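You operate a simulated robot arm through the tools that you are given. There is no shell and no other tool. Be economical: measure what you need, move in short steps, check, and stop when the job is done.

You run a simulated two-armed robot. Do the job below in one go: nothing can be reset, and whatever is moved stays where it is left.

## Task
Hold the yellow gauge and test the sample card in it, set the stretch to suit and wrap the bundle.
Fine: card on the ledge, one press, card back; the chart gives the stretch; one run.

Only the result counts: the job must be done as asked and must still hold three seconds after the hand-in. Knocking over, shifting, dropping, spilling or breaking anything else fails it.

## Robot
Two 6-joint arms with two-finger parallel grippers on one trunk, on a base that drives. Base frame: it is fixed to the floor where the robot stands at the start and does not move with it; the origin is under the middle of the robot, x ahead of it, y to its left, z up. Readings come in mm, rad, newtons and seconds.
The left shoulder is at the start at [60, 187, 1172], the right one opposite. With the tool pointing down near the work surface each hand reaches from about 100 to 480 mm from the robot's upright axis, wherever it stands, measured 20 degrees to its own side. Places, roughly: ledge of the yellow gauge [500, 100, 800]; black gauge button [500, 200, 800]; stretch dial [600, -300, 1000]; turns dial [600, -200, 1000]; wrapping machine [700, -800, 600]. Payload 1.57 kg a hand.
The TCP of each hand is the grasp point between the finger pads, 30 mm short of the fingertips. In the tool frame z runs along the fingers and y along their closing line. The gripper opens to 110 mm. The fingers are 24 mm wide and 12 mm thick; the gripper's body (48 by 112 mm) begins 78 mm behind the TCP.
Orientation is that of the tool frame in the base frame, as a unit quaternion [w, x, y, z]. With the fingers straight down and closing along the base's y, the tool's x points along the base's -x, its y along +y and its z along -z.

## Interface
- The arms move only by the tool drive_tool. It takes "left_moves", "right_moves" or both (then of equal length, played together; a hand with none holds still); each is a list of rows, each a list of 3 entries, a list of its own where there are three numbers: the turn, a rotation vector about the tool's x, y, z in rad, then the shift along the tool's x, y, z in mm, then the finger opening in mm, from 0 to 110. In form: [[[ax, ay, az], [dx, dy, dz], grip], ...]. A call has 1 to 10 rows; each row shifts and turns the commanded pose from where the row before left it, along the tool's axes as they then stand. Each row takes 0.2 s and may step no farther than 50 mm and 0.15 rad from the row before; otherwise, or with a gripper value out of range, the whole call is refused. Where a pose cannot be reached the arm comes as near as it can. A force on the tool above 40 N (or 10 N above the force at the start of the call, whichever is more), or a blocked arm, ends the call early, and 0.2 s more pass. Each finger travels about 153 mm/s and halts on what it meets, pressing with about 43 N; the grip force reading is that of the motor and also rises with nothing between the fingers. The clock runs only during rows and for 0.2 s after the last one: add rows that do not move to give the fingers time. It gives the time, the measured TCP pose, the force on the tool (base axes), the opening and the grip force at its end, in the units of the frame above (readings bear some noise).
- Cameras (640 x 400 px; columns grow to the right, rows downward): "scene" is now at [8.3, -22.3, 1707.2]; the picture's right is [-0.28, -0.96, 0.00], its down [-0.78, 0.23, -0.58] and it looks along [0.56, -0.16, -0.82] (base axes); focal length 282 px, centre (320, 200). "left" rides on the left gripper at [70, -16, -141] in its tool frame; the picture's right is [0.23, 0.97, 0.00], its down [-0.86, 0.20, -0.48] and it looks along [-0.47, 0.11, 0.88] (tool axes); focal length 222 px, centre (320, 200). "right" rides on the right gripper at [70, 16, -141] in its tool frame; the picture's right is [-0.23, 0.97, 0.00], its down [-0.86, -0.20, -0.48] and it looks along [-0.47, -0.11, 0.88] (tool axes); focal length 222 px, centre (320, 200). There is no depth. A picture from a camera that has moved, and an enlarged one, comes with that camera's place and axes in the base frame and with its lens.
- camera(camera): a new picture of that camera. The clock stands still meanwhile.
- lift_body(by): slides the trunk up (or, below 0, down) by that many mm; the arms and the scene camera ride with it, the base frame stays. It gives what a move gives, with no picture.
- drive_base(legs): drives the robot by 1 to 6 legs, each [ahead, left, turn to the left] in mm, mm and rad, along the robot's own axes; the way and the turn of a leg run together, so that a leg with both is an arc; at most 1500 mm and 3.142 rad a leg. The arms and the cameras ride along, it lands a little off, and it stops where it bumps. It gives what a move gives.
- aim_head(pan, tilt): turns the head with the scene camera to pan (to the left, within 1.501 rad either way) and tilt (down, from -0.506 to 1.204), counted from straight ahead of the robot. It gives what a move gives.
- zoom(camera, box): a new picture of the part [left, top, right, bottom] of that camera's present view, enlarged. The clock stands still meanwhile.
- job_done(): hands the job in; it is judged then, once.

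Go step by step. Nothing tells you exact positions but the pictures and the camera data: compare them with the known pose of the tool, close in by small moves and look again before you grip or let go. The budget is 120 turns and 92 pictures, counting those below and the enlarged ones. Unless the task says otherwise, let go and move clear before handing in, and close with one line.

The tools are called by a JSON object that holds its "op" and its "data". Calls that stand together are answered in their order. drive_tool: Moves the arms, as the interface text tells. Its arguments: {"type":"object","properties":{"left_moves":{"type":"array","items":{"type":"array"}},"right_moves":{"type":"array","items":{"type":"array"}}},"required":[]} The other tools are called the same way: lift_body (by) slides the trunk up or down; drive_base (legs) drives the base; aim_head (pan, tilt) turns the head that bears the scene camera; camera (camera) takes a picture; zoom (camera, box) takes an enlarged picture of a part of a camera's view; job_done () hands the job in.

At the start:

```text
clock: 0.0
left_tcp_pos: [387.1, 122.7, 1300.6]
left_ee_rot: [0.0, 0.0, 1.0, 0.0]
left_contact_force: [0.2, 0.4, 0.2]
left_finger_gap: 110.1
left_grasp_force: 0.1
right_tcp_pos: [416.2, -214.8, 1213.0]
right_ee_rot: [0.0, 0.0, 1.0, 0.0]
right_contact_force: [0.6, 0.3, 0.0]
right_finger_gap: 110.1
right_grasp_force: 0.1
trunk travel left (down, up): [-800.0, 190.0]
robot x, y, heading: [1.9, -2.3, 0.002]
head pan, tilt: [-0.279, 0.955]
```

scene: 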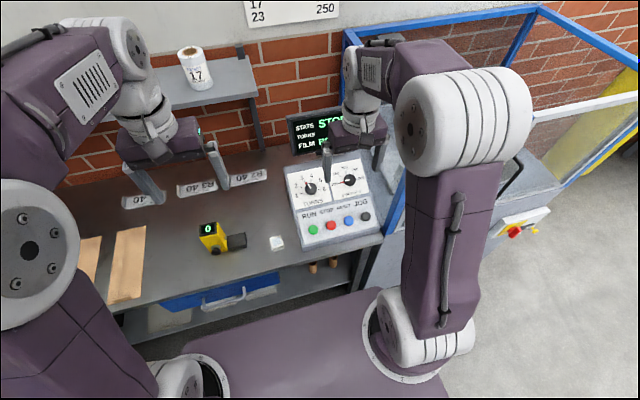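
right: 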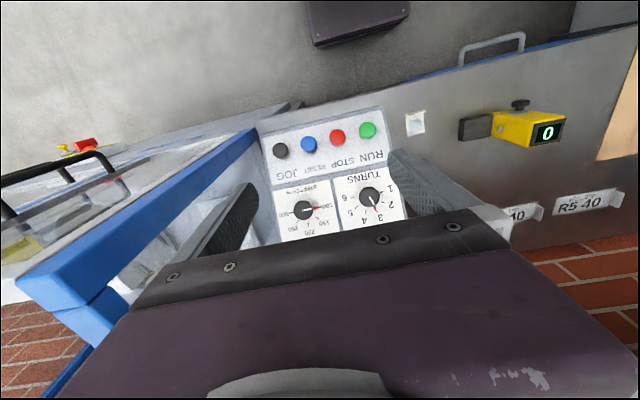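
left: 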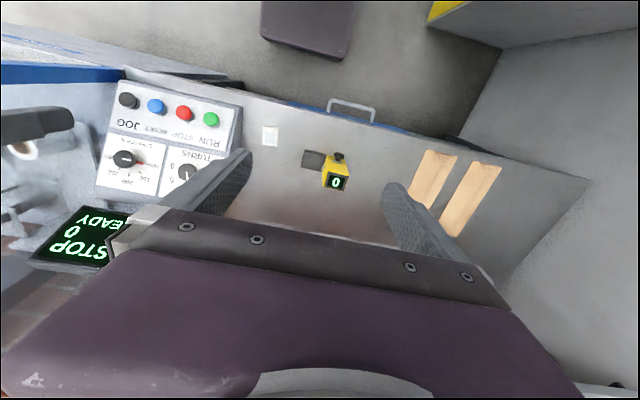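

I see a bench with the yellow gauge, a white sample card, a control panel and charts on the wall. I'll look at the chart and the surroundings first.

{"op": "aim_head", "data": {"pan": -0.1, "tilt": 0.3}}

{"op": "camera", "data": {"camera": "scene"}}

{"op": "zoom", "data": {"camera": "left", "box": [80, 60, 400, 260]}}

```text
clock: 1.0
left_tcp_pos: [387.0, 122.1, 1299.8]
left_ee_rot: [0.001, 0.0, 1.0, 0.0]
left_contact_force: [-0.3, 0.4, 0.3]
left_finger_gap: 110.1
left_grasp_force: 0.0
right_tcp_pos: [415.9, -216.2, 1213.3]
right_ee_rot: [-0.001, 0.0, 1.0, 0.0]
right_contact_force: [0.0, -0.1, -0.1]
right_finger_gap: 110.0
right_grasp_force: 0.1
trunk travel left (down, up): [-800.0, 190.0]
robot x, y, heading: [-0.9, 0.8, 0.002]
head pan, tilt: [-0.099, 0.3]
```

```text
88 pictures are left
camera scene: at [31.5, -11.6, 1763.3], right [-0.1, -0.99, 0.0], down [-0.3, 0.03, -0.95], along [0.95, -0.1, -0.3], focal length 282 px, centre (320, 200)
```

scene: 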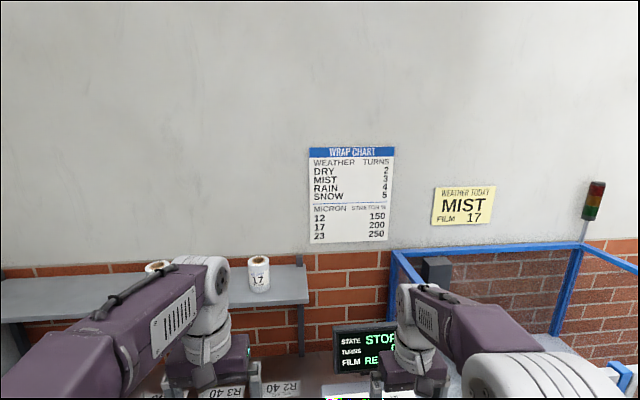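

```text
2.00 times, centred on (240, 160) of left
camera zoom: at [317.5, 105.7, 1441.7], right [-0.23, 0.97, 0.0], down [0.85, 0.2, 0.48], along [0.47, 0.11, -0.88], focal length 444 px, centre (480, 280)
```

zoom: 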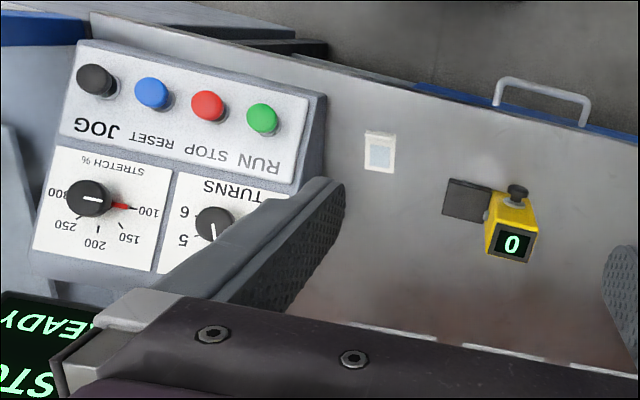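

The chart reads 12→150, 17→200 and 23→250, with mist giving 3 turns. Next I look at the wrapping machine and the bench details.

{"op": "aim_head", "data": {"pan": -0.9, "tilt": 0.7}}

{"op": "camera", "data": {"camera": "scene"}}

{"op": "zoom", "data": {"camera": "right", "box": [240, 80, 440, 245]}}

```text
clock: 2.2
left_tcp_pos: [387.5, 123.1, 1300.5]
left_ee_rot: [0.0, 0.0, 1.0, 0.001]
left_contact_force: [-0.1, -0.9, 0.6]
left_finger_gap: 110.0
left_grasp_force: 0.0
right_tcp_pos: [415.7, -215.2, 1213.2]
right_ee_rot: [0.0, 0.0, 1.0, 0.0]
right_contact_force: [-0.9, 0.1, -0.1]
right_finger_gap: 110.2
right_grasp_force: 0.1
trunk travel left (down, up): [-800.0, 190.0]
robot x, y, heading: [-2.4, -1.4, 0.001]
head pan, tilt: [-0.901, 0.7]
```

```text
86 pictures are left
camera scene: at [-8.5, -68.8, 1727.3], right [-0.78, -0.62, 0.0], down [-0.4, 0.5, -0.77], along [0.48, -0.6, -0.64], focal length 282 px, centre (320, 200)
```

scene: 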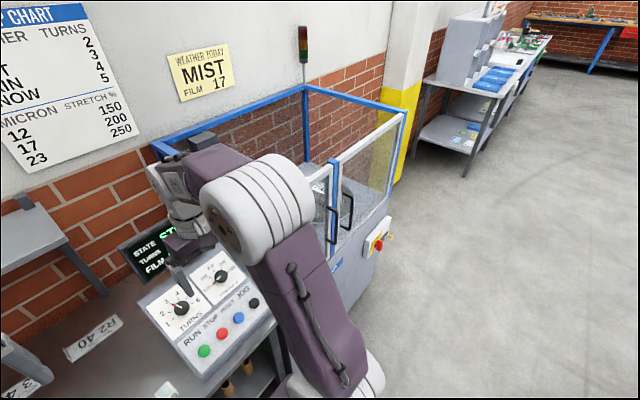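

```text
2.42 times, centred on (340, 162) of right
camera zoom: at [346.2, -199.2, 1354.7], right [0.23, 0.97, 0.0], down [0.86, -0.2, 0.48], along [0.47, -0.11, -0.88], focal length 538 px, centre (272, 291)
```

zoom: 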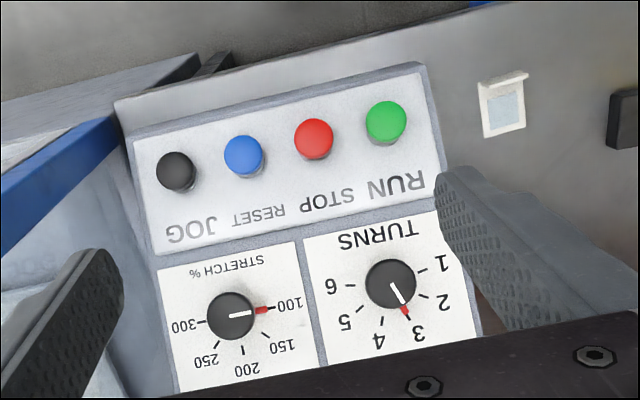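

Turns is already at 3 and stretch at about 100. I'll look closely at the gauge, card and panel.

{"op": "aim_head", "data": {"pan": 0.1, "tilt": 1.0}}

{"op": "camera", "data": {"camera": "scene"}}

{"op": "zoom", "data": {"camera": "left", "box": [250, 100, 410, 200]}}

```text
clock: 3.4
left_tcp_pos: [388.1, 123.0, 1299.7]
left_ee_rot: [0.001, 0.0, 1.0, 0.0]
left_contact_force: [-0.6, -0.1, -0.5]
left_finger_gap: 109.7
left_grasp_force: 0.1
right_tcp_pos: [415.6, -215.1, 1213.0]
right_ee_rot: [0.0, 0.0, 1.0, 0.0]
right_contact_force: [-0.9, -0.3, -1.0]
right_finger_gap: 110.2
right_grasp_force: 0.1
trunk travel left (down, up): [-800.0, 190.0]
robot x, y, heading: [2.0, -2.7, -0.004]
head pan, tilt: [0.099, 1.0]
```

```text
84 pictures are left
camera scene: at [8.0, 4.5, 1703.9], right [0.1, -1.0, 0.0], down [-0.84, -0.08, -0.54], along [0.54, 0.05, -0.84], focal length 282 px, centre (320, 200)
```

scene: 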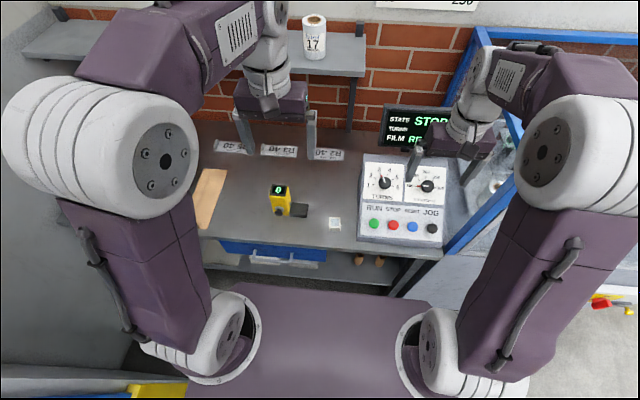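

```text
4.00 times, centred on (330, 150) of left
camera zoom: at [317.6, 105.7, 1441.7], right [-0.23, 0.97, 0.0], down [0.85, 0.2, 0.48], along [0.47, 0.11, -0.88], focal length 888 px, centre (280, 400)
```

zoom: 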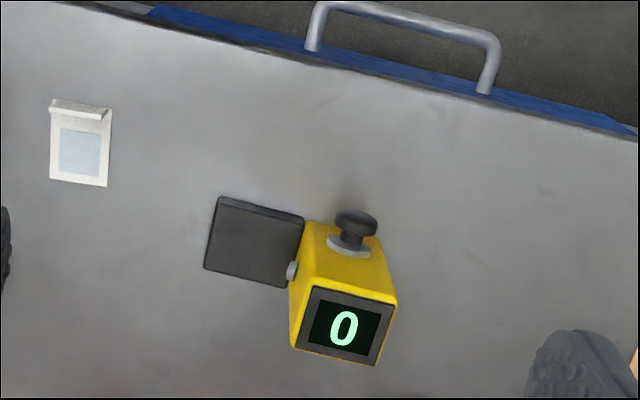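

Estimates: card about [487, 0, 808], ledge about [531, 132, 805], gauge about [528, 195], bench front edge about x = 398. Before driving I'll check the room on the left and how much space the base has in front.

{"op": "aim_head", "data": {"pan": 0.9, "tilt": 1.1}}

{"op": "camera", "data": {"camera": "scene"}}

{"op": "camera", "data": {"camera": "left"}}

```text
clock: 4.6
left_tcp_pos: [387.6, 122.1, 1300.3]
left_ee_rot: [0.0, 0.0, 1.0, 0.0]
left_contact_force: [0.6, -1.4, 0.6]
left_finger_gap: 110.0
left_grasp_force: 0.0
right_tcp_pos: [415.9, -214.8, 1212.7]
right_ee_rot: [0.0, 0.0, 1.0, -0.001]
right_contact_force: [-0.2, 0.7, 0.5]
right_finger_gap: 110.0
right_grasp_force: 0.0
trunk travel left (down, up): [-800.0, 190.0]
robot x, y, heading: [-4.0, 3.1, 0.002]
head pan, tilt: [0.901, 1.1]
```

```text
82 pictures are left
camera scene: at [-22.1, 47.1, 1697.3], right [0.78, -0.62, 0.0], down [-0.55, -0.7, -0.45], along [0.28, 0.36, -0.89], focal length 282 px, centre (320, 200)
```

scene: 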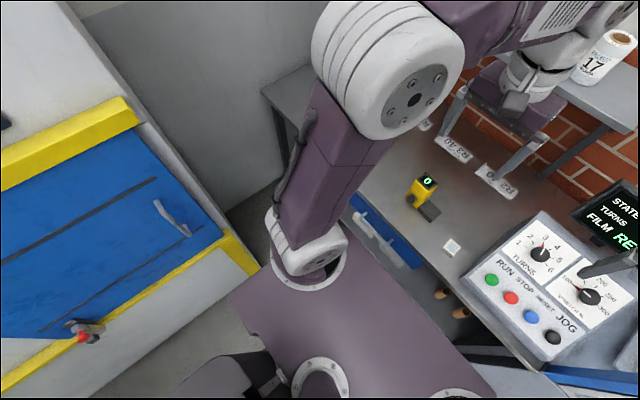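

```text
81 pictures are left
camera left: at [317.6, 105.7, 1441.7], right [-0.23, 0.97, 0.0], down [0.85, 0.2, 0.48], along [0.47, 0.11, -0.88], focal length 222 px, centre (320, 200)
```

left: 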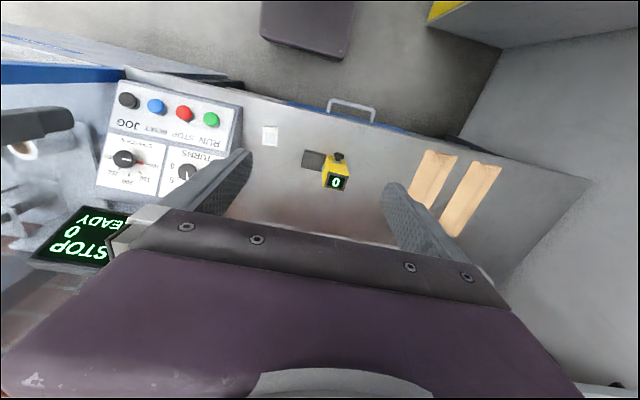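

The base front sits near x = 263, and the shelf and drawer handle near x = 350, with room on the left. I'll drive a little ahead and left so the gauge is centred.

{"op": "drive_base", "data": {"legs": [[0, 140, 0], [60, 0, 0]]}}

{"op": "lift_body", "data": {"by": -150}}

{"op": "aim_head", "data": {"pan": 0.0, "tilt": 0.95}}

{"op": "camera", "data": {"camera": "scene"}}

{"op": "camera", "data": {"camera": "left"}}

{"op": "camera", "data": {"camera": "right"}}

```text
clock: 6.5
left_tcp_pos: [440.1, 259.7, 1304.1]
left_ee_rot: [0.004, 0.001, 1.0, 0.002]
left_contact_force: [-0.8, 0.2, -0.4]
left_finger_gap: 110.2
left_grasp_force: 0.0
right_tcp_pos: [468.2, -78.0, 1216.8]
right_ee_rot: [0.003, 0.001, 1.0, 0.001]
right_contact_force: [-1.3, 0.3, -0.2]
right_finger_gap: 110.0
right_grasp_force: 0.0
trunk travel left (down, up): [-800.0, 190.0]
robot x, y, heading: [57.8, 141.2, -0.002]
head pan, tilt: [0.901, 1.1]
```

```text
clock: 8.2
left_tcp_pos: [445.7, 261.9, 1151.5]
left_ee_rot: [0.0, 0.001, 1.0, 0.0]
left_contact_force: [-0.1, -0.7, -0.5]
left_finger_gap: 110.0
left_grasp_force: 0.0
right_tcp_pos: [473.2, -77.5, 1062.4]
right_ee_rot: [0.0, 0.001, 1.0, 0.0]
right_contact_force: [-0.4, -0.1, -0.1]
right_finger_gap: 110.3
right_grasp_force: 0.0
trunk travel left (down, up): [-650.0, 340.0]
robot x, y, heading: [59.3, 142.5, -0.001]
head pan, tilt: [0.901, 1.1]
```

```text
clock: 9.4
left_tcp_pos: [446.2, 261.6, 1150.2]
left_ee_rot: [0.0, 0.002, 1.0, 0.0]
left_contact_force: [0.0, -0.2, -0.8]
left_finger_gap: 109.8
left_grasp_force: 0.0
right_tcp_pos: [475.5, -76.6, 1064.1]
right_ee_rot: [0.0, 0.0, 1.0, 0.0]
right_contact_force: [-0.6, 0.0, 0.1]
right_finger_gap: 110.2
right_grasp_force: 0.0
trunk travel left (down, up): [-650.0, 340.0]
robot x, y, heading: [58.0, 141.1, -0.009]
head pan, tilt: [0.0, 0.949]
```

```text
80 pictures are left
camera scene: at [70.3, 137.0, 1557.5], right [0.0, -1.0, 0.0], down [-0.81, 0.0, -0.58], along [0.58, 0.0, -0.81], focal length 282 px, centre (320, 200)
```

scene: 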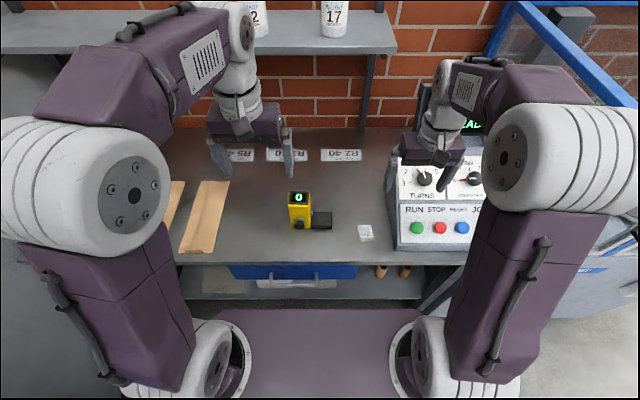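

```text
79 pictures are left
camera left: at [376.5, 244.7, 1291.8], right [-0.23, 0.97, 0.0], down [0.86, 0.2, 0.48], along [0.47, 0.11, -0.88], focal length 222 px, centre (320, 200)
```

left: 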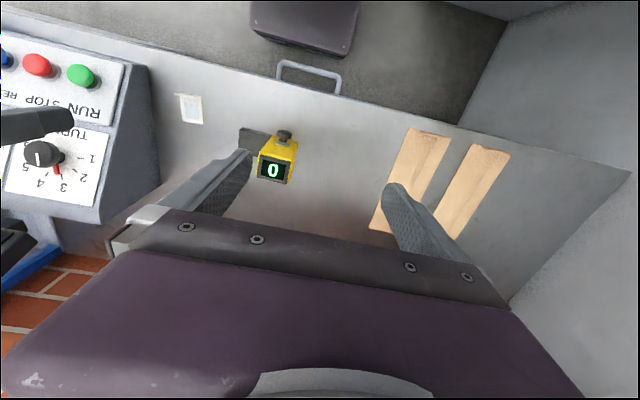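

```text
78 pictures are left
camera right: at [404.9, -60.3, 1204.8], right [0.23, 0.97, 0.0], down [0.85, -0.2, 0.48], along [0.47, -0.11, -0.88], focal length 222 px, centre (320, 200)
```

right: 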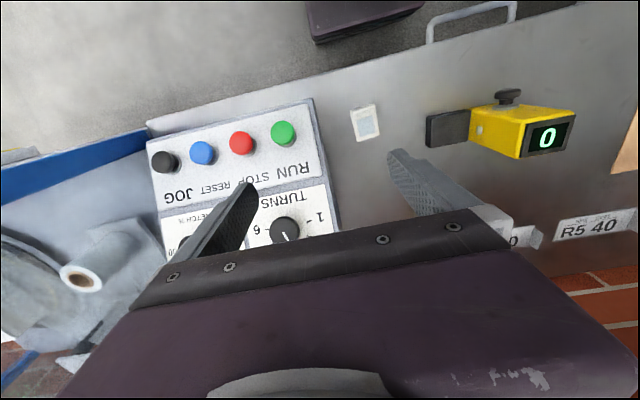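

Triangulated: gauge block x 510–552, y 170–226, z 800–926; button tip about [488, 198, 847] on its front; ledge x 504–557, y 102–168, z about 806; card centre about [489, 0, 805] with a lip on its near side. I'll yaw both hands so the fingers close along x, with the cameras outward.

{"op": "drive_tool", "data": {"left_moves": [[[0, 0, 0.15], [0, 0, 0], 110], [[0, 0, 0.15], [0, 0, 0], 110], [[0, 0, 0.15], [0, 0, 0], 110], [[0, 0, 0.15], [0, 0, 0], 110], [[0, 0, 0.15], [0, 0, 0], 110], [[0, 0, 0.15], [0, 0, 0], 110], [[0, 0, 0.15], [0, 0, 0], 110], [[0, 0, 0.15], [0, 0, 0], 110], [[0, 0, 0.15], [0, 0, 0], 110], [[0, 0, 0.15], [0, 0, 0], 110]], "right_moves": [[[0, 0, -0.15], [0, 0, 0], 110], [[0, 0, -0.15], [0, 0, 0], 110], [[0, 0, -0.15], [0, 0, 0], 110], [[0, 0, -0.15], [0, 0, 0], 110], [[0, 0, -0.15], [0, 0, 0], 110], [[0, 0, -0.15], [0, 0, 0], 110], [[0, 0, -0.15], [0, 0, 0], 110], [[0, 0, -0.15], [0, 0, 0], 110], [[0, 0, -0.15], [0, 0, 0], 110], [[0, 0, -0.15], [0, 0, 0], 110]]}}

```text
clock: 11.6
left_tcp_pos: [445.6, 260.4, 1150.8]
left_ee_rot: [0.0, 0.683, 0.731, 0.001]
left_contact_force: [0.3, 0.2, 0.3]
left_finger_gap: 110.0
left_grasp_force: 0.1
right_tcp_pos: [474.5, -76.9, 1062.2]
right_ee_rot: [0.0, -0.682, 0.731, 0.0]
right_contact_force: [0.7, -0.7, -0.9]
right_finger_gap: 109.9
right_grasp_force: 0.0
trunk travel left (down, up): [-650.0, 340.0]
robot x, y, heading: [59.5, 139.1, -0.003]
head pan, tilt: [0.0, 0.949]
```

Yaw works. Next I finish the yaw, tilt the left hand 45° to lean outward, and bring the right hand above the card lip.

{"op": "drive_tool", "data": {"left_moves": [[[0, 0, 0.071], [0, 0, 0], 110], [[0, -0.15, 0], [0, 0, 0], 110], [[0, -0.15, 0], [0, 0, 0], 110], [[0, -0.15, 0], [0, 0, 0], 110], [[0, -0.15, 0], [0, 0, 0], 110], [[0, -0.15, 0], [0, 0, 0], 110], [[0, -0.035, 0], [0, 0, 0], 110]], "right_moves": [[[0, 0, -0.071], [0, 0, 0], 110], [[0, 0, 0], [-25, 3, 10], 110], [[0, 0, 0], [-26, 3, 20], 110], [[0, 0, 0], [-26, 3, 32], 110], [[0, 0, 0], [0, 0, 40], 110], [[0, 0, 0], [0, 0, 40], 110], [[0, 0, 0], [0, 0, 10], 110]]}}

{"op": "camera", "data": {"camera": "right"}}

{"op": "camera", "data": {"camera": "left"}}

{"op": "camera", "data": {"camera": "scene"}}

```text
clock: 13.2
left_tcp_pos: [445.3, 260.6, 1151.2]
left_ee_rot: [0.271, 0.654, 0.652, -0.271]
left_contact_force: [-0.3, 0.1, -0.6]
left_finger_gap: 110.1
left_grasp_force: 0.0
right_tcp_pos: [465.0, 0.0, 910.3]
right_ee_rot: [0.0, -0.707, 0.708, -0.001]
right_contact_force: [0.4, 0.6, 0.1]
right_finger_gap: 109.9
right_grasp_force: 0.0
trunk travel left (down, up): [-650.0, 340.0]
robot x, y, heading: [56.0, 138.2, -0.001]
head pan, tilt: [0.0, 0.949]
```

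```text
77 pictures are left
camera right: at [449.2, -69.2, 1053.0], right [-0.97, 0.23, 0.0], down [0.2, 0.85, 0.48], along [0.11, 0.47, -0.88], focal length 222 px, centre (320, 200)
```

right: 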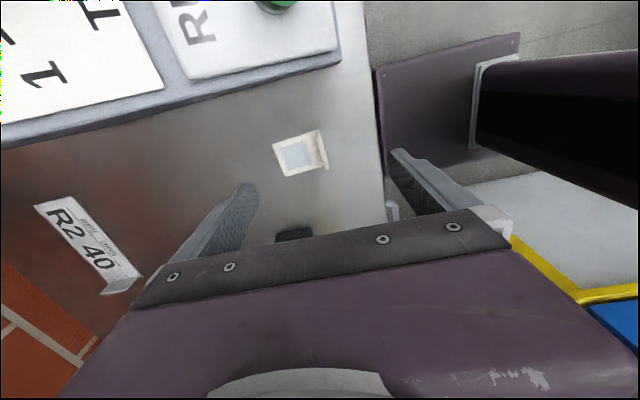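

```text
76 pictures are left
camera left: at [429.9, 410.2, 1201.1], right [0.97, 0.16, -0.16], down [0.2, -0.26, 0.94], along [0.11, -0.95, -0.29], focal length 222 px, centre (320, 200)
```

left: 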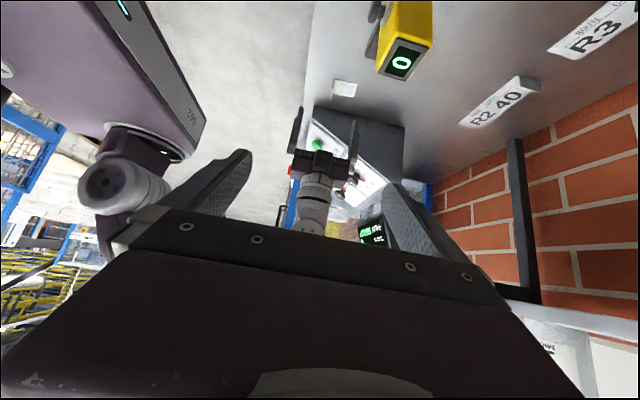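

```text
75 pictures are left
camera scene: at [69.9, 136.9, 1557.5], right [0.0, -1.0, 0.0], down [-0.81, 0.0, -0.58], along [0.58, 0.0, -0.81], focal length 282 px, centre (320, 200)
```

scene: 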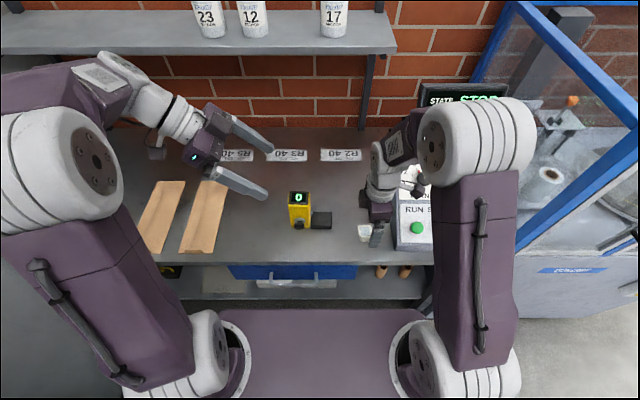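

Both hands obey well. I move the left hand to a stand-off beside the gauge and zoom in on the card lip.

{"op": "drive_tool", "data": {"left_moves": [[[0, 0, 0], [27.6, 17.2, 23.3], 110], [[0, 0, 0], [27.6, 17.2, 23.3], 110], [[0, 0, 0], [27.6, 17.2, 23.3], 110], [[0, 0, 0], [27.6, 17.2, 23.3], 110], [[0, 0, 0], [27.6, 17.2, 23.3], 110]]}}

{"op": "zoom", "data": {"camera": "right", "box": [260, 110, 360, 190]}}

{"op": "camera", "data": {"camera": "left"}}

{"op": "zoom", "data": {"camera": "scene", "box": [240, 150, 400, 250]}}

```text
clock: 14.4
left_tcp_pos: [533.7, 276.6, 970.5]
left_ee_rot: [0.271, 0.653, 0.653, -0.271]
left_contact_force: [-0.3, -0.1, 1.0]
left_finger_gap: 110.2
left_grasp_force: 0.0
right_tcp_pos: [467.0, 0.3, 910.9]
right_ee_rot: [0.0, -0.706, 0.708, 0.0]
right_contact_force: [-0.1, -0.5, -0.2]
right_finger_gap: 110.2
right_grasp_force: 0.0
trunk travel left (down, up): [-650.0, 340.0]
robot x, y, heading: [61.3, 140.9, -0.003]
head pan, tilt: [0.0, 0.949]
```

```text
5.00 times, centred on (310, 150) of right
camera zoom: at [450.3, -68.8, 1053.0], right [-0.97, 0.23, 0.0], down [0.2, 0.86, 0.48], along [0.11, 0.47, -0.88], focal length 1111 px, centre (370, 450)
```

zoom: 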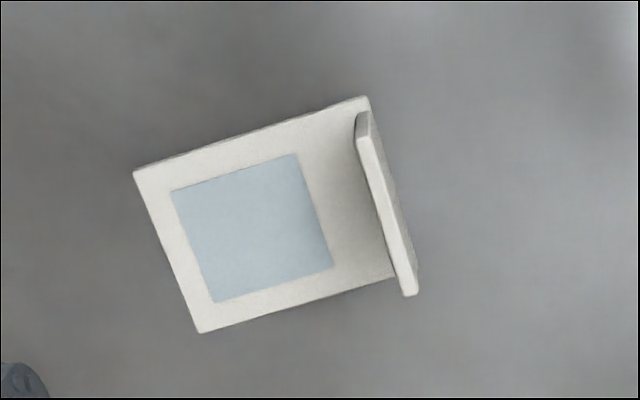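

```text
73 pictures are left
camera left: at [517.0, 424.7, 1021.0], right [0.97, 0.16, -0.16], down [0.2, -0.27, 0.94], along [0.11, -0.95, -0.29], focal length 222 px, centre (320, 200)
```

left: 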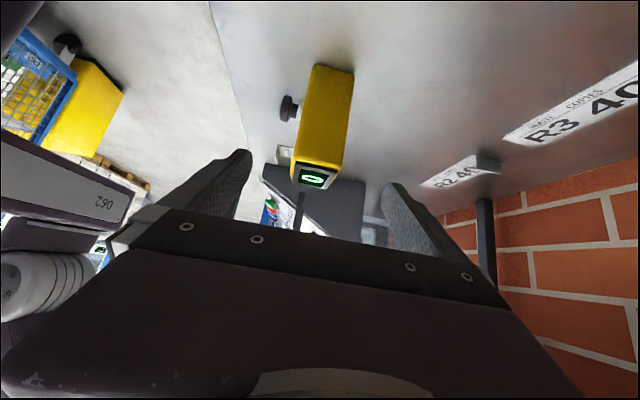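

```text
4.00 times, centred on (320, 200) of scene
camera zoom: at [71.7, 137.5, 1557.5], right [0.0, -1.0, 0.0], down [-0.81, 0.0, -0.58], along [0.58, 0.0, -0.81], focal length 1129 px, centre (320, 200)
```

zoom: 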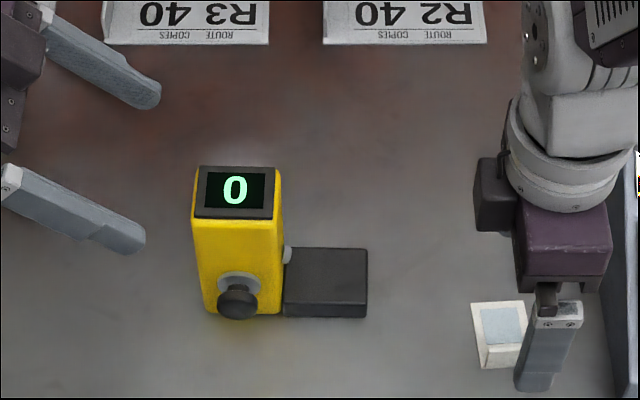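

The ledge block's top is actually near z 836, the lip stands about 15 mm high, and the table is near 802. I move the left fingers in around the gauge and look before closing.

{"op": "drive_tool", "data": {"left_moves": [[[0, 0, 0], [0, 0, 30], 110], [[0, 0, 0], [0, 0, 30], 110], [[0, 0, 0], [0, 0, 30], 90], [[0, 0, 0], [0, 0, 10], 80]]}}

{"op": "camera", "data": {"camera": "left"}}

{"op": "zoom", "data": {"camera": "scene", "box": [240, 150, 400, 250]}}

```text
clock: 15.4
left_tcp_pos: [532.4, 204.6, 899.7]
left_ee_rot: [0.271, 0.653, 0.653, -0.271]
left_contact_force: [-0.6, 0.6, -0.2]
left_finger_gap: 80.0
left_grasp_force: 0.0
right_tcp_pos: [465.7, 1.8, 911.1]
right_ee_rot: [-0.001, -0.707, 0.708, 0.0]
right_contact_force: [0.0, -0.7, -0.1]
right_finger_gap: 110.2
right_grasp_force: 0.1
trunk travel left (down, up): [-650.0, 340.0]
robot x, y, heading: [59.7, 138.1, -0.004]
head pan, tilt: [0.0, 0.949]
```

```text
71 pictures are left
camera left: at [515.9, 353.9, 950.5], right [0.97, 0.16, -0.16], down [0.2, -0.27, 0.94], along [0.11, -0.95, -0.29], focal length 222 px, centre (320, 200)
```

left: 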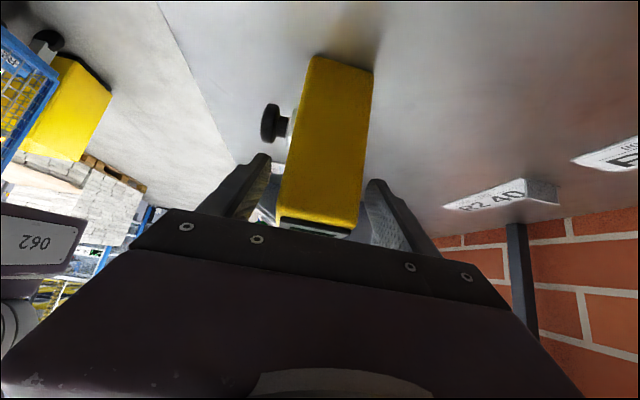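

```text
4.00 times, centred on (320, 200) of scene
camera zoom: at [70.6, 137.1, 1557.5], right [0.0, -1.0, 0.0], down [-0.81, 0.0, -0.58], along [0.58, 0.0, -0.81], focal length 1129 px, centre (320, 200)
```

zoom: 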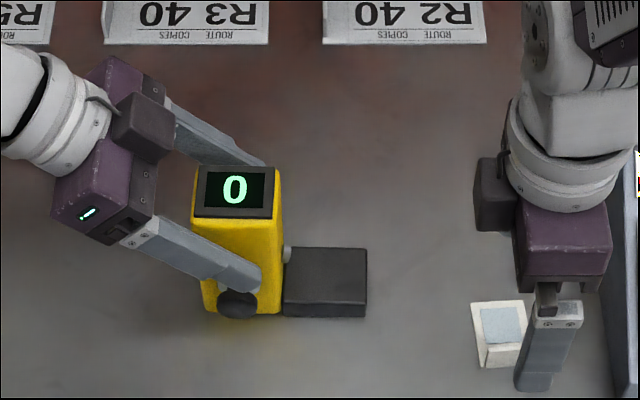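

The gauge sits centred between the left fingers. I close the grip.

{"op": "drive_tool", "data": {"left_moves": [[[0, 0, 0], [0, 0, 0], 56], [[0, 0, 0], [0, 0, 0], 50], [[0, 0, 0], [0, 0, 0], 46], [[0, 0, 0], [0, 0, 0], 42], [[0, 0, 0], [0, 0, 0], 40], [[0, 0, 0], [0, 0, 0], 40]], "right_moves": [[[0, 0, 0], [0, 0, 0], 90], [[0, 0, 0], [0, 0, 10], 60], [[0, 0, 0], [0, 0, 10], 40], [[0, 0, 0], [0, 0, 10], 40], [[0, 0, 0], [0, 0, 0], 40], [[0, 0, 0], [0, 0, 0], 40]]}}

{"op": "zoom", "data": {"camera": "scene", "box": [240, 150, 400, 250]}}

{"op": "zoom", "data": {"camera": "right", "box": [180, 60, 480, 247]}}

```text
clock: 16.8
left_tcp_pos: [532.1, 206.2, 899.5]
left_ee_rot: [0.27, 0.654, 0.653, -0.27]
left_contact_force: [-0.9, -1.4, -0.5]
left_finger_gap: 51.8
left_grasp_force: 42.7
right_tcp_pos: [466.2, -0.3, 880.1]
right_ee_rot: [-0.001, -0.706, 0.708, 0.0]
right_contact_force: [-0.3, 0.3, -0.1]
right_finger_gap: 39.9
right_grasp_force: 0.0
trunk travel left (down, up): [-650.0, 340.0]
robot x, y, heading: [60.2, 138.9, 0.0]
head pan, tilt: [0.0, 0.949]
```

```text
4.00 times, centred on (320, 200) of scene
camera zoom: at [70.3, 136.9, 1557.5], right [0.0, -1.0, 0.0], down [-0.81, 0.0, -0.58], along [0.58, 0.0, -0.81], focal length 1129 px, centre (320, 200)
```

zoom: 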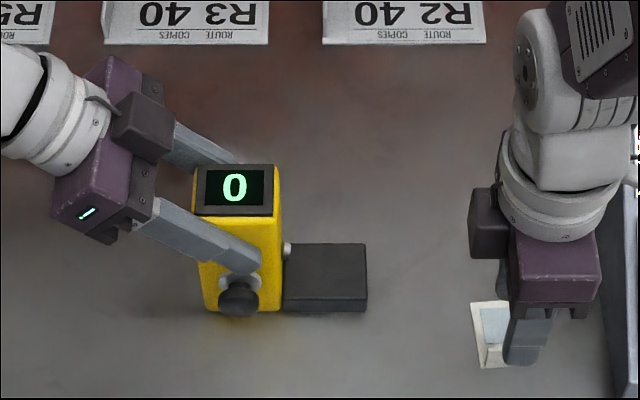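

```text
2.13 times, centred on (330, 154) of right
camera zoom: at [449.6, -69.1, 1022.7], right [-0.97, 0.23, 0.0], down [0.2, 0.85, 0.48], along [0.11, 0.47, -0.88], focal length 474 px, centre (299, 299)
```

zoom: 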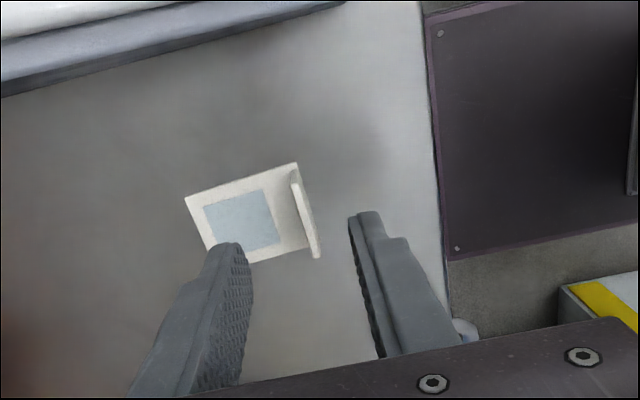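

The gauge is gripped firmly (gap 52 mm). The right hand now goes down over the card lip at about x = 462.5.

{"op": "drive_tool", "data": {"right_moves": [[[0, 0, 0], [0, 3.5, 10], 40], [[0, 0, 0], [0, 0, 12], 40], [[0, 0, 0], [0, 0, 10], 40], [[0, 0, 0], [0, 0, 8], 40], [[0, 0, 0], [0, 0, 0], 40]]}}

{"op": "zoom", "data": {"camera": "right", "box": [180, 60, 480, 247]}}

```text
clock: 18.0
left_tcp_pos: [532.3, 205.7, 899.0]
left_ee_rot: [0.27, 0.654, 0.653, -0.271]
left_contact_force: [0.0, -0.7, 0.5]
left_finger_gap: 51.9
left_grasp_force: 42.9
right_tcp_pos: [461.5, 1.0, 841.0]
right_ee_rot: [0.0, -0.707, 0.708, 0.0]
right_contact_force: [0.4, -0.2, -0.3]
right_finger_gap: 40.1
right_grasp_force: 0.1
trunk travel left (down, up): [-650.0, 340.0]
robot x, y, heading: [55.6, 142.7, 0.0]
head pan, tilt: [0.0, 0.949]
```

```text
2.13 times, centred on (330, 154) of right
camera zoom: at [446.1, -69.1, 983.0], right [-0.97, 0.23, 0.0], down [0.2, 0.85, 0.48], along [0.11, 0.47, -0.88], focal length 474 px, centre (299, 299)
```

zoom: 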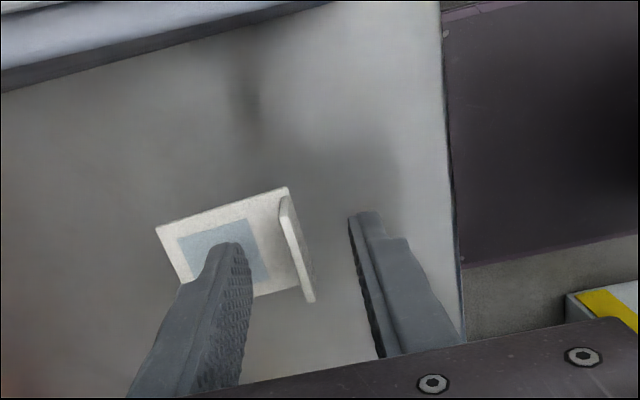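

The lip is centred between the fingers. Closing gently.

{"op": "drive_tool", "data": {"right_moves": [[[0, 0, 0], [0, 0, 1], 25], [[0, 0, 0], [0, 0, 0], 14], [[0, 0, 0], [0, 0, 0], 8], [[0, 0, 0], [0, 0, 0], 4], [[0, 0, 0], [0, 0, 0], 0], [[0, 0, 0], [0, 0, 0], 0]]}}

{"op": "zoom", "data": {"camera": "right", "box": [180, 60, 480, 247]}}

```text
clock: 19.4
left_tcp_pos: [532.0, 204.2, 899.8]
left_ee_rot: [0.271, 0.654, 0.653, -0.27]
left_contact_force: [0.3, 0.9, 1.0]
left_finger_gap: 51.4
left_grasp_force: 43.1
right_tcp_pos: [461.8, 0.2, 840.5]
right_ee_rot: [-0.001, -0.706, 0.708, -0.001]
right_contact_force: [0.9, 0.6, 0.2]
right_finger_gap: 2.4
right_grasp_force: 24.2
trunk travel left (down, up): [-650.0, 340.0]
robot x, y, heading: [58.8, 143.2, -0.001]
head pan, tilt: [0.0, 0.949]
```

```text
2.13 times, centred on (330, 154) of right
camera zoom: at [445.9, -69.3, 982.1], right [-0.97, 0.23, 0.0], down [0.2, 0.85, 0.48], along [0.11, 0.47, -0.88], focal length 474 px, centre (299, 299)
```

zoom: 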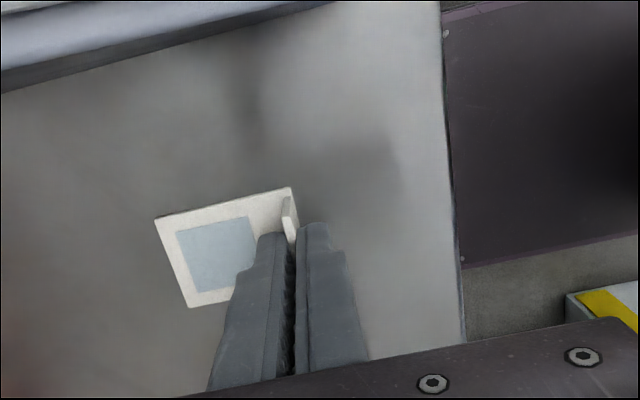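

Gap 2.4 mm on the lip. Lift and check.

{"op": "drive_tool", "data": {"right_moves": [[[0, 0, 0], [0, 0, 0], 0], [[0, 0, 0], [0, 0, -5], 0], [[0, 0, 0], [0, 0, -20], 0], [[0, 0, 0], [0, 0, -30], 0], [[0, 0, 0], [0, 0, -15], 0], [[0, 0, 0], [0, 0, 0], 0]]}}

{"op": "zoom", "data": {"camera": "right", "box": [180, 60, 480, 247]}}

{"op": "zoom", "data": {"camera": "scene", "box": [240, 150, 400, 250]}}

```text
clock: 20.8
left_tcp_pos: [532.2, 204.8, 899.7]
left_ee_rot: [0.27, 0.654, 0.653, -0.271]
left_contact_force: [0.6, 1.0, -0.6]
left_finger_gap: 51.8
left_grasp_force: 43.1
right_tcp_pos: [461.9, 0.6, 910.2]
right_ee_rot: [-0.001, -0.706, 0.708, 0.0]
right_contact_force: [-0.3, 0.1, 0.0]
right_finger_gap: 2.2
right_grasp_force: 23.7
trunk travel left (down, up): [-650.0, 340.0]
robot x, y, heading: [59.0, 140.1, -0.001]
head pan, tilt: [0.0, 0.949]
```

```text
2.13 times, centred on (330, 154) of right
camera zoom: at [445.5, -69.1, 1052.2], right [-0.97, 0.23, 0.0], down [0.2, 0.85, 0.48], along [0.11, 0.47, -0.88], focal length 474 px, centre (299, 299)
```

zoom: 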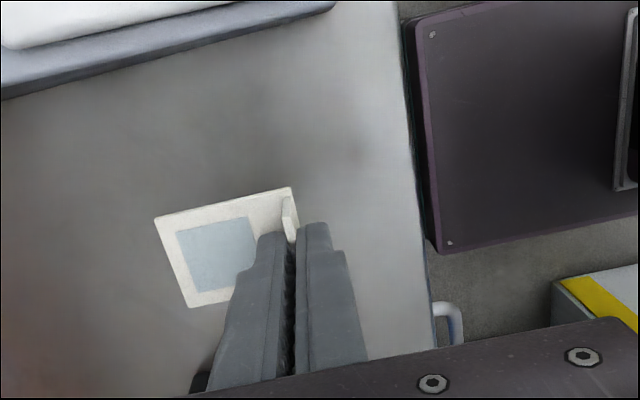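

```text
4.00 times, centred on (320, 200) of scene
camera zoom: at [70.3, 137.0, 1557.5], right [0.0, -1.0, 0.0], down [-0.81, 0.0, -0.58], along [0.58, 0.0, -0.81], focal length 1129 px, centre (320, 200)
```

zoom: 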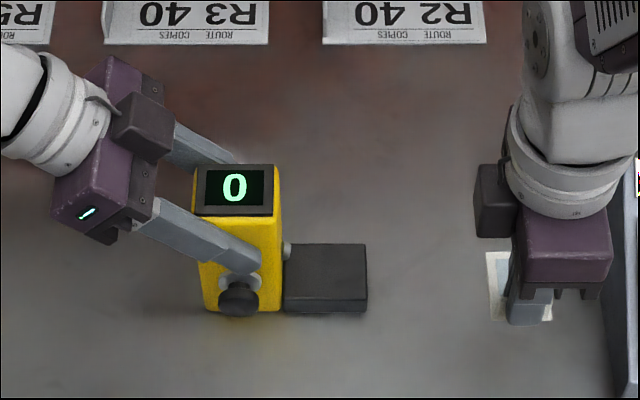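

The card is held. I carry it over the ledge (ledge x 505–545, y 102–164, top about 837).

{"op": "drive_tool", "data": {"right_moves": [[[0, 0, 0], [-30, -9, 0], 0], [[0, 0, 0], [-36, -10, 0], 0], [[0, 0, 0], [-36, -10, 0], 0], [[0, 0, 0], [-30, -8, 0], 0], [[0, 0, 0], [0, 0, 10], 0], [[0, 0, 0], [0, 0, 0], 0]]}}

{"op": "zoom", "data": {"camera": "right", "box": [180, 60, 480, 247]}}

{"op": "zoom", "data": {"camera": "scene", "box": [240, 150, 400, 250]}}

```text
clock: 22.2
left_tcp_pos: [532.5, 204.2, 900.7]
left_ee_rot: [0.27, 0.654, 0.652, -0.271]
left_contact_force: [0.2, 0.3, 0.0]
left_finger_gap: 51.7
left_grasp_force: 43.1
right_tcp_pos: [500.0, 131.5, 899.5]
right_ee_rot: [0.0, -0.707, 0.707, 0.0]
right_contact_force: [-0.8, -0.7, -0.1]
right_finger_gap: 2.7
right_grasp_force: 23.7
trunk travel left (down, up): [-650.0, 340.0]
robot x, y, heading: [56.2, 140.0, 0.001]
head pan, tilt: [0.0, 0.949]
```

```text
2.13 times, centred on (330, 154) of right
camera zoom: at [483.9, 62.6, 1041.2], right [-0.97, 0.23, 0.0], down [0.2, 0.85, 0.48], along [0.11, 0.47, -0.88], focal length 474 px, centre (299, 299)
```

zoom: 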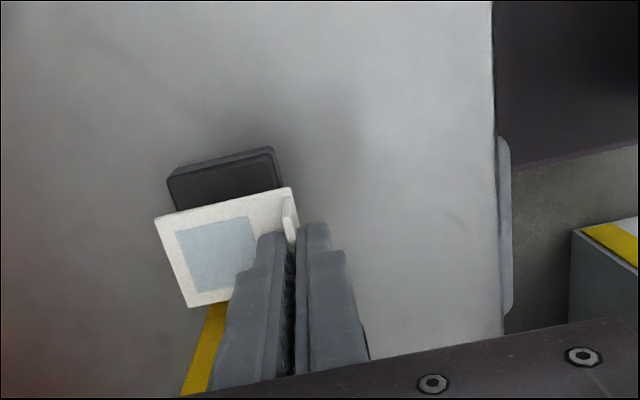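

```text
4.00 times, centred on (320, 200) of scene
camera zoom: at [70.3, 137.1, 1557.5], right [0.0, -1.0, 0.0], down [-0.81, 0.0, -0.58], along [0.58, 0.0, -0.81], focal length 1129 px, centre (320, 200)
```

zoom: 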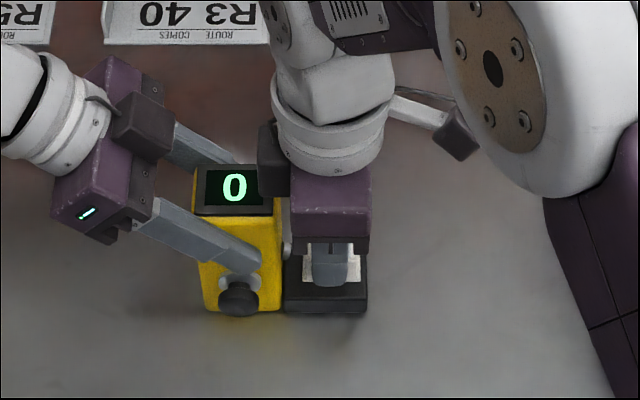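

Card is well over the ledge. Descend to just above and then by small steps, watching the force.

{"op": "drive_tool", "data": {"right_moves": [[[0, 0, 0], [3, 0, 8], 0], [[0, 0, 0], [0, 0, 8], 0], [[0, 0, 0], [0, 0, 2], 0], [[0, 0, 0], [0, 0, 2], 0], [[0, 0, 0], [0, 0, 0], 0]]}}

{"op": "zoom", "data": {"camera": "right", "box": [180, 60, 480, 247]}}

{"op": "zoom", "data": {"camera": "left", "box": [200, 40, 440, 240]}}

```text
clock: 23.4
left_tcp_pos: [531.1, 205.2, 898.8]
left_ee_rot: [0.27, 0.654, 0.652, -0.271]
left_contact_force: [0.3, 0.8, 0.5]
left_finger_gap: 51.8
left_grasp_force: 43.3
right_tcp_pos: [499.2, 129.4, 881.2]
right_ee_rot: [-0.001, -0.707, 0.708, 0.0]
right_contact_force: [0.7, 0.7, 0.2]
right_finger_gap: 2.2
right_grasp_force: 23.7
trunk travel left (down, up): [-650.0, 340.0]
robot x, y, heading: [60.0, 142.9, -0.001]
head pan, tilt: [0.0, 0.949]
```

```text
2.13 times, centred on (330, 154) of right
camera zoom: at [482.9, 59.7, 1021.9], right [-0.97, 0.23, 0.0], down [0.2, 0.85, 0.48], along [0.11, 0.47, -0.88], focal length 474 px, centre (299, 299)
```

zoom: 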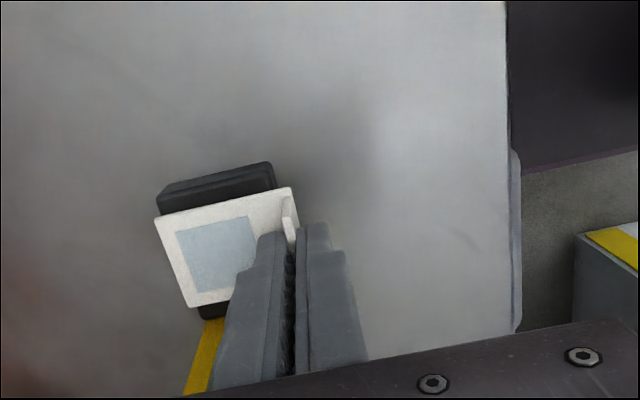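

```text
2.00 times, centred on (320, 140) of left
camera zoom: at [515.8, 354.2, 950.9], right [0.97, 0.16, -0.16], down [0.2, -0.27, 0.94], along [0.11, -0.95, -0.29], focal length 444 px, centre (320, 320)
```

zoom: 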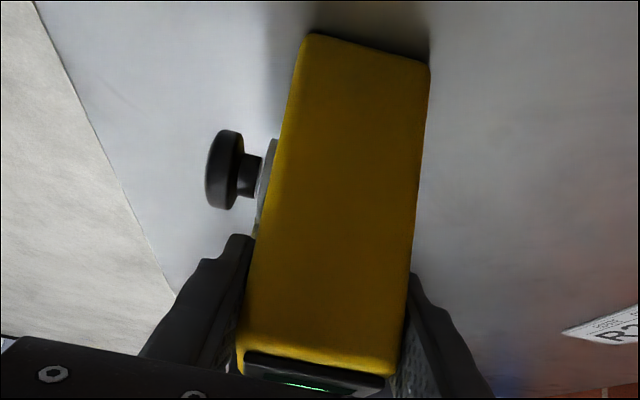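

Still free. Continue down in 1 mm steps.

{"op": "drive_tool", "data": {"right_moves": [[[0, 0, 0], [0, 0, 1], 0], [[0, 0, 0], [0, 0, 1], 0], [[0, 0, 0], [0, 0, 1], 0], [[0, 0, 0], [0, 0, 1], 0]]}}

{"op": "drive_tool", "data": {"right_moves": [[[0, 0, 0], [0, 0, 1], 0], [[0, 0, 0], [0, 0, 1], 0]]}}

{"op": "zoom", "data": {"camera": "right", "box": [230, 110, 380, 204]}}

```text
clock: 24.4
left_tcp_pos: [531.1, 205.6, 900.0]
left_ee_rot: [0.271, 0.654, 0.652, -0.271]
left_contact_force: [-0.4, 0.1, 0.9]
left_finger_gap: 51.8
left_grasp_force: 42.9
right_tcp_pos: [498.3, 130.2, 877.0]
right_ee_rot: [0.0, 0.707, -0.707, 0.0]
right_contact_force: [-0.8, -0.5, -0.6]
right_finger_gap: 2.4
right_grasp_force: 23.6
trunk travel left (down, up): [-650.0, 340.0]
robot x, y, heading: [60.1, 141.2, -0.001]
head pan, tilt: [0.0, 0.949]
```

```text
clock: 25.0
left_tcp_pos: [532.1, 204.5, 899.1]
left_ee_rot: [0.271, 0.654, 0.653, -0.27]
left_contact_force: [-0.8, 0.8, 0.6]
left_finger_gap: 51.5
left_grasp_force: 42.9
right_tcp_pos: [499.2, 129.1, 873.9]
right_ee_rot: [0.001, -0.707, 0.707, 0.0]
right_contact_force: [0.0, -0.2, -0.2]
right_finger_gap: 2.3
right_grasp_force: 24.0
trunk travel left (down, up): [-650.0, 340.0]
robot x, y, heading: [58.4, 141.4, -0.005]
head pan, tilt: [0.0, 0.949]
```

```text
4.26 times, centred on (305, 157) of right
camera zoom: at [482.8, 59.7, 1015.9], right [-0.97, 0.23, 0.0], down [0.2, 0.85, 0.48], along [0.11, 0.47, -0.88], focal length 945 px, centre (384, 383)
```

zoom: 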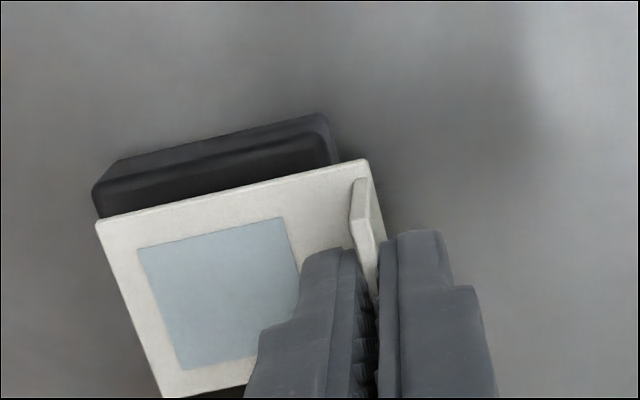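

No contact yet; continue.

{"op": "drive_tool", "data": {"right_moves": [[[0, 0, 0], [0, 0, 1], 0], [[0, 0, 0], [0, 0, 1], 0]]}}

{"op": "drive_tool", "data": {"right_moves": [[[0, 0, 0], [0, 0, 1], 0], [[0, 0, 0], [0, 0, 1], 0]]}}

{"op": "drive_tool", "data": {"right_moves": [[[0, 0, 0], [0, 0, 1], 0], [[0, 0, 0], [0, 0, 1], 0]]}}

{"op": "zoom", "data": {"camera": "right", "box": [230, 110, 380, 204]}}

```text
clock: 25.6
left_tcp_pos: [532.5, 205.1, 900.3]
left_ee_rot: [0.27, 0.654, 0.652, -0.271]
left_contact_force: [1.4, 0.9, 1.5]
left_finger_gap: 51.6
left_grasp_force: 43.0
right_tcp_pos: [499.4, 130.0, 872.7]
right_ee_rot: [0.001, -0.707, 0.708, 0.0]
right_contact_force: [0.6, 0.4, 0.1]
right_finger_gap: 2.5
right_grasp_force: 24.7
trunk travel left (down, up): [-650.0, 340.0]
robot x, y, heading: [62.9, 139.6, -0.0]
head pan, tilt: [0.0, 0.949]
```

```text
clock: 26.2
left_tcp_pos: [531.6, 205.5, 899.7]
left_ee_rot: [0.27, 0.654, 0.652, -0.271]
left_contact_force: [0.8, 0.9, 0.2]
left_finger_gap: 51.8
left_grasp_force: 42.6
right_tcp_pos: [498.3, 129.7, 869.5]
right_ee_rot: [0.0, -0.707, 0.707, -0.001]
right_contact_force: [-0.8, -0.5, -0.6]
right_finger_gap: 2.2
right_grasp_force: 24.2
trunk travel left (down, up): [-650.0, 340.0]
robot x, y, heading: [61.6, 142.7, -0.006]
head pan, tilt: [0.0, 0.949]
```

```text
clock: 26.8
left_tcp_pos: [532.7, 205.5, 900.5]
left_ee_rot: [0.271, 0.654, 0.652, -0.272]
left_contact_force: [0.9, 0.5, 0.6]
left_finger_gap: 51.6
left_grasp_force: 42.9
right_tcp_pos: [500.5, 128.8, 868.3]
right_ee_rot: [0.0, -0.707, 0.708, 0.0]
right_contact_force: [-0.2, 0.6, -0.2]
right_finger_gap: 2.3
right_grasp_force: 24.1
trunk travel left (down, up): [-650.0, 340.0]
robot x, y, heading: [61.0, 135.3, 0.001]
head pan, tilt: [0.0, 0.949]
```

```text
4.26 times, centred on (305, 157) of right
camera zoom: at [483.0, 59.4, 1010.0], right [-0.97, 0.23, 0.0], down [0.2, 0.85, 0.48], along [0.11, 0.47, -0.88], focal length 945 px, centre (384, 383)
```

zoom: 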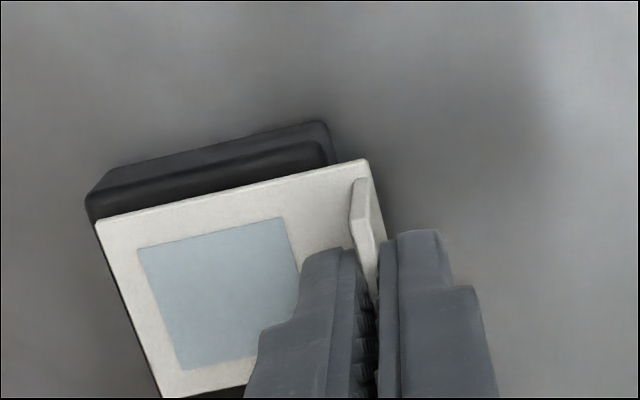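

{"op": "drive_tool", "data": {"right_moves": [[[0, 0, 0], [0, -1.5, 1], 0], [[0, 0, 0], [0, 0, 1], 0]]}}

{"op": "drive_tool", "data": {"right_moves": [[[0, 0, 0], [0, 0, 1], 0], [[0, 0, 0], [0, 0, 1], 0]]}}

{"op": "drive_tool", "data": {"right_moves": [[[0, 0, 0], [0, 0, 1], 0], [[0, 0, 0], [0, 0, 1], 0]]}}

{"op": "zoom", "data": {"camera": "right", "box": [230, 110, 380, 204]}}

```text
clock: 27.4
left_tcp_pos: [532.7, 205.4, 900.0]
left_ee_rot: [0.27, 0.654, 0.652, -0.271]
left_contact_force: [-0.1, 0.9, -0.1]
left_finger_gap: 51.8
left_grasp_force: 43.2
right_tcp_pos: [501.8, 129.4, 868.0]
right_ee_rot: [0.0, -0.707, 0.707, -0.001]
right_contact_force: [-0.1, -1.0, 0.2]
right_finger_gap: 2.5
right_grasp_force: 23.8
trunk travel left (down, up): [-650.0, 340.0]
robot x, y, heading: [60.3, 138.9, -0.001]
head pan, tilt: [0.0, 0.949]
```

```text
clock: 28.0
left_tcp_pos: [531.0, 204.8, 900.8]
left_ee_rot: [0.27, 0.654, 0.653, -0.27]
left_contact_force: [-0.5, 1.0, 0.4]
left_finger_gap: 51.8
left_grasp_force: 42.8
right_tcp_pos: [501.5, 130.0, 863.7]
right_ee_rot: [0.0, -0.706, 0.708, 0.0]
right_contact_force: [0.8, 0.0, -0.4]
right_finger_gap: 2.3
right_grasp_force: 23.8
trunk travel left (down, up): [-650.0, 340.0]
robot x, y, heading: [57.4, 140.3, -0.004]
head pan, tilt: [0.0, 0.949]
```

```text
clock: 28.6
left_tcp_pos: [532.6, 205.6, 900.3]
left_ee_rot: [0.27, 0.653, 0.653, -0.271]
left_contact_force: [0.4, 1.3, 1.6]
left_finger_gap: 51.7
left_grasp_force: 43.2
right_tcp_pos: [501.2, 129.8, 862.1]
right_ee_rot: [0.0, -0.707, 0.708, 0.0]
right_contact_force: [-0.2, -0.8, 1.2]
right_finger_gap: 2.5
right_grasp_force: 23.9
trunk travel left (down, up): [-650.0, 340.0]
robot x, y, heading: [61.8, 140.0, -0.001]
head pan, tilt: [0.0, 0.949]
```

```text
4.26 times, centred on (305, 157) of right
camera zoom: at [484.8, 59.7, 1004.0], right [-0.97, 0.23, 0.0], down [0.2, 0.85, 0.48], along [0.11, 0.47, -0.88], focal length 945 px, centre (384, 383)
```

zoom: 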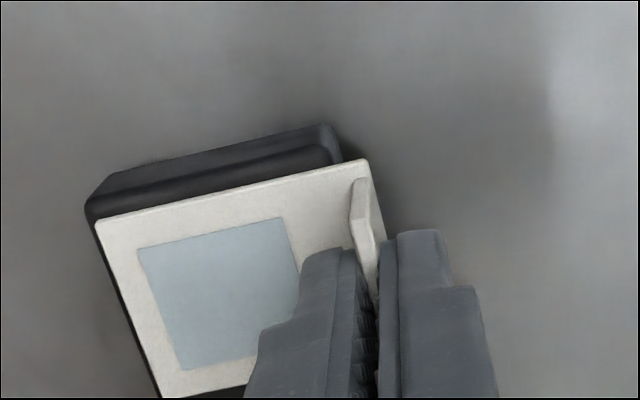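

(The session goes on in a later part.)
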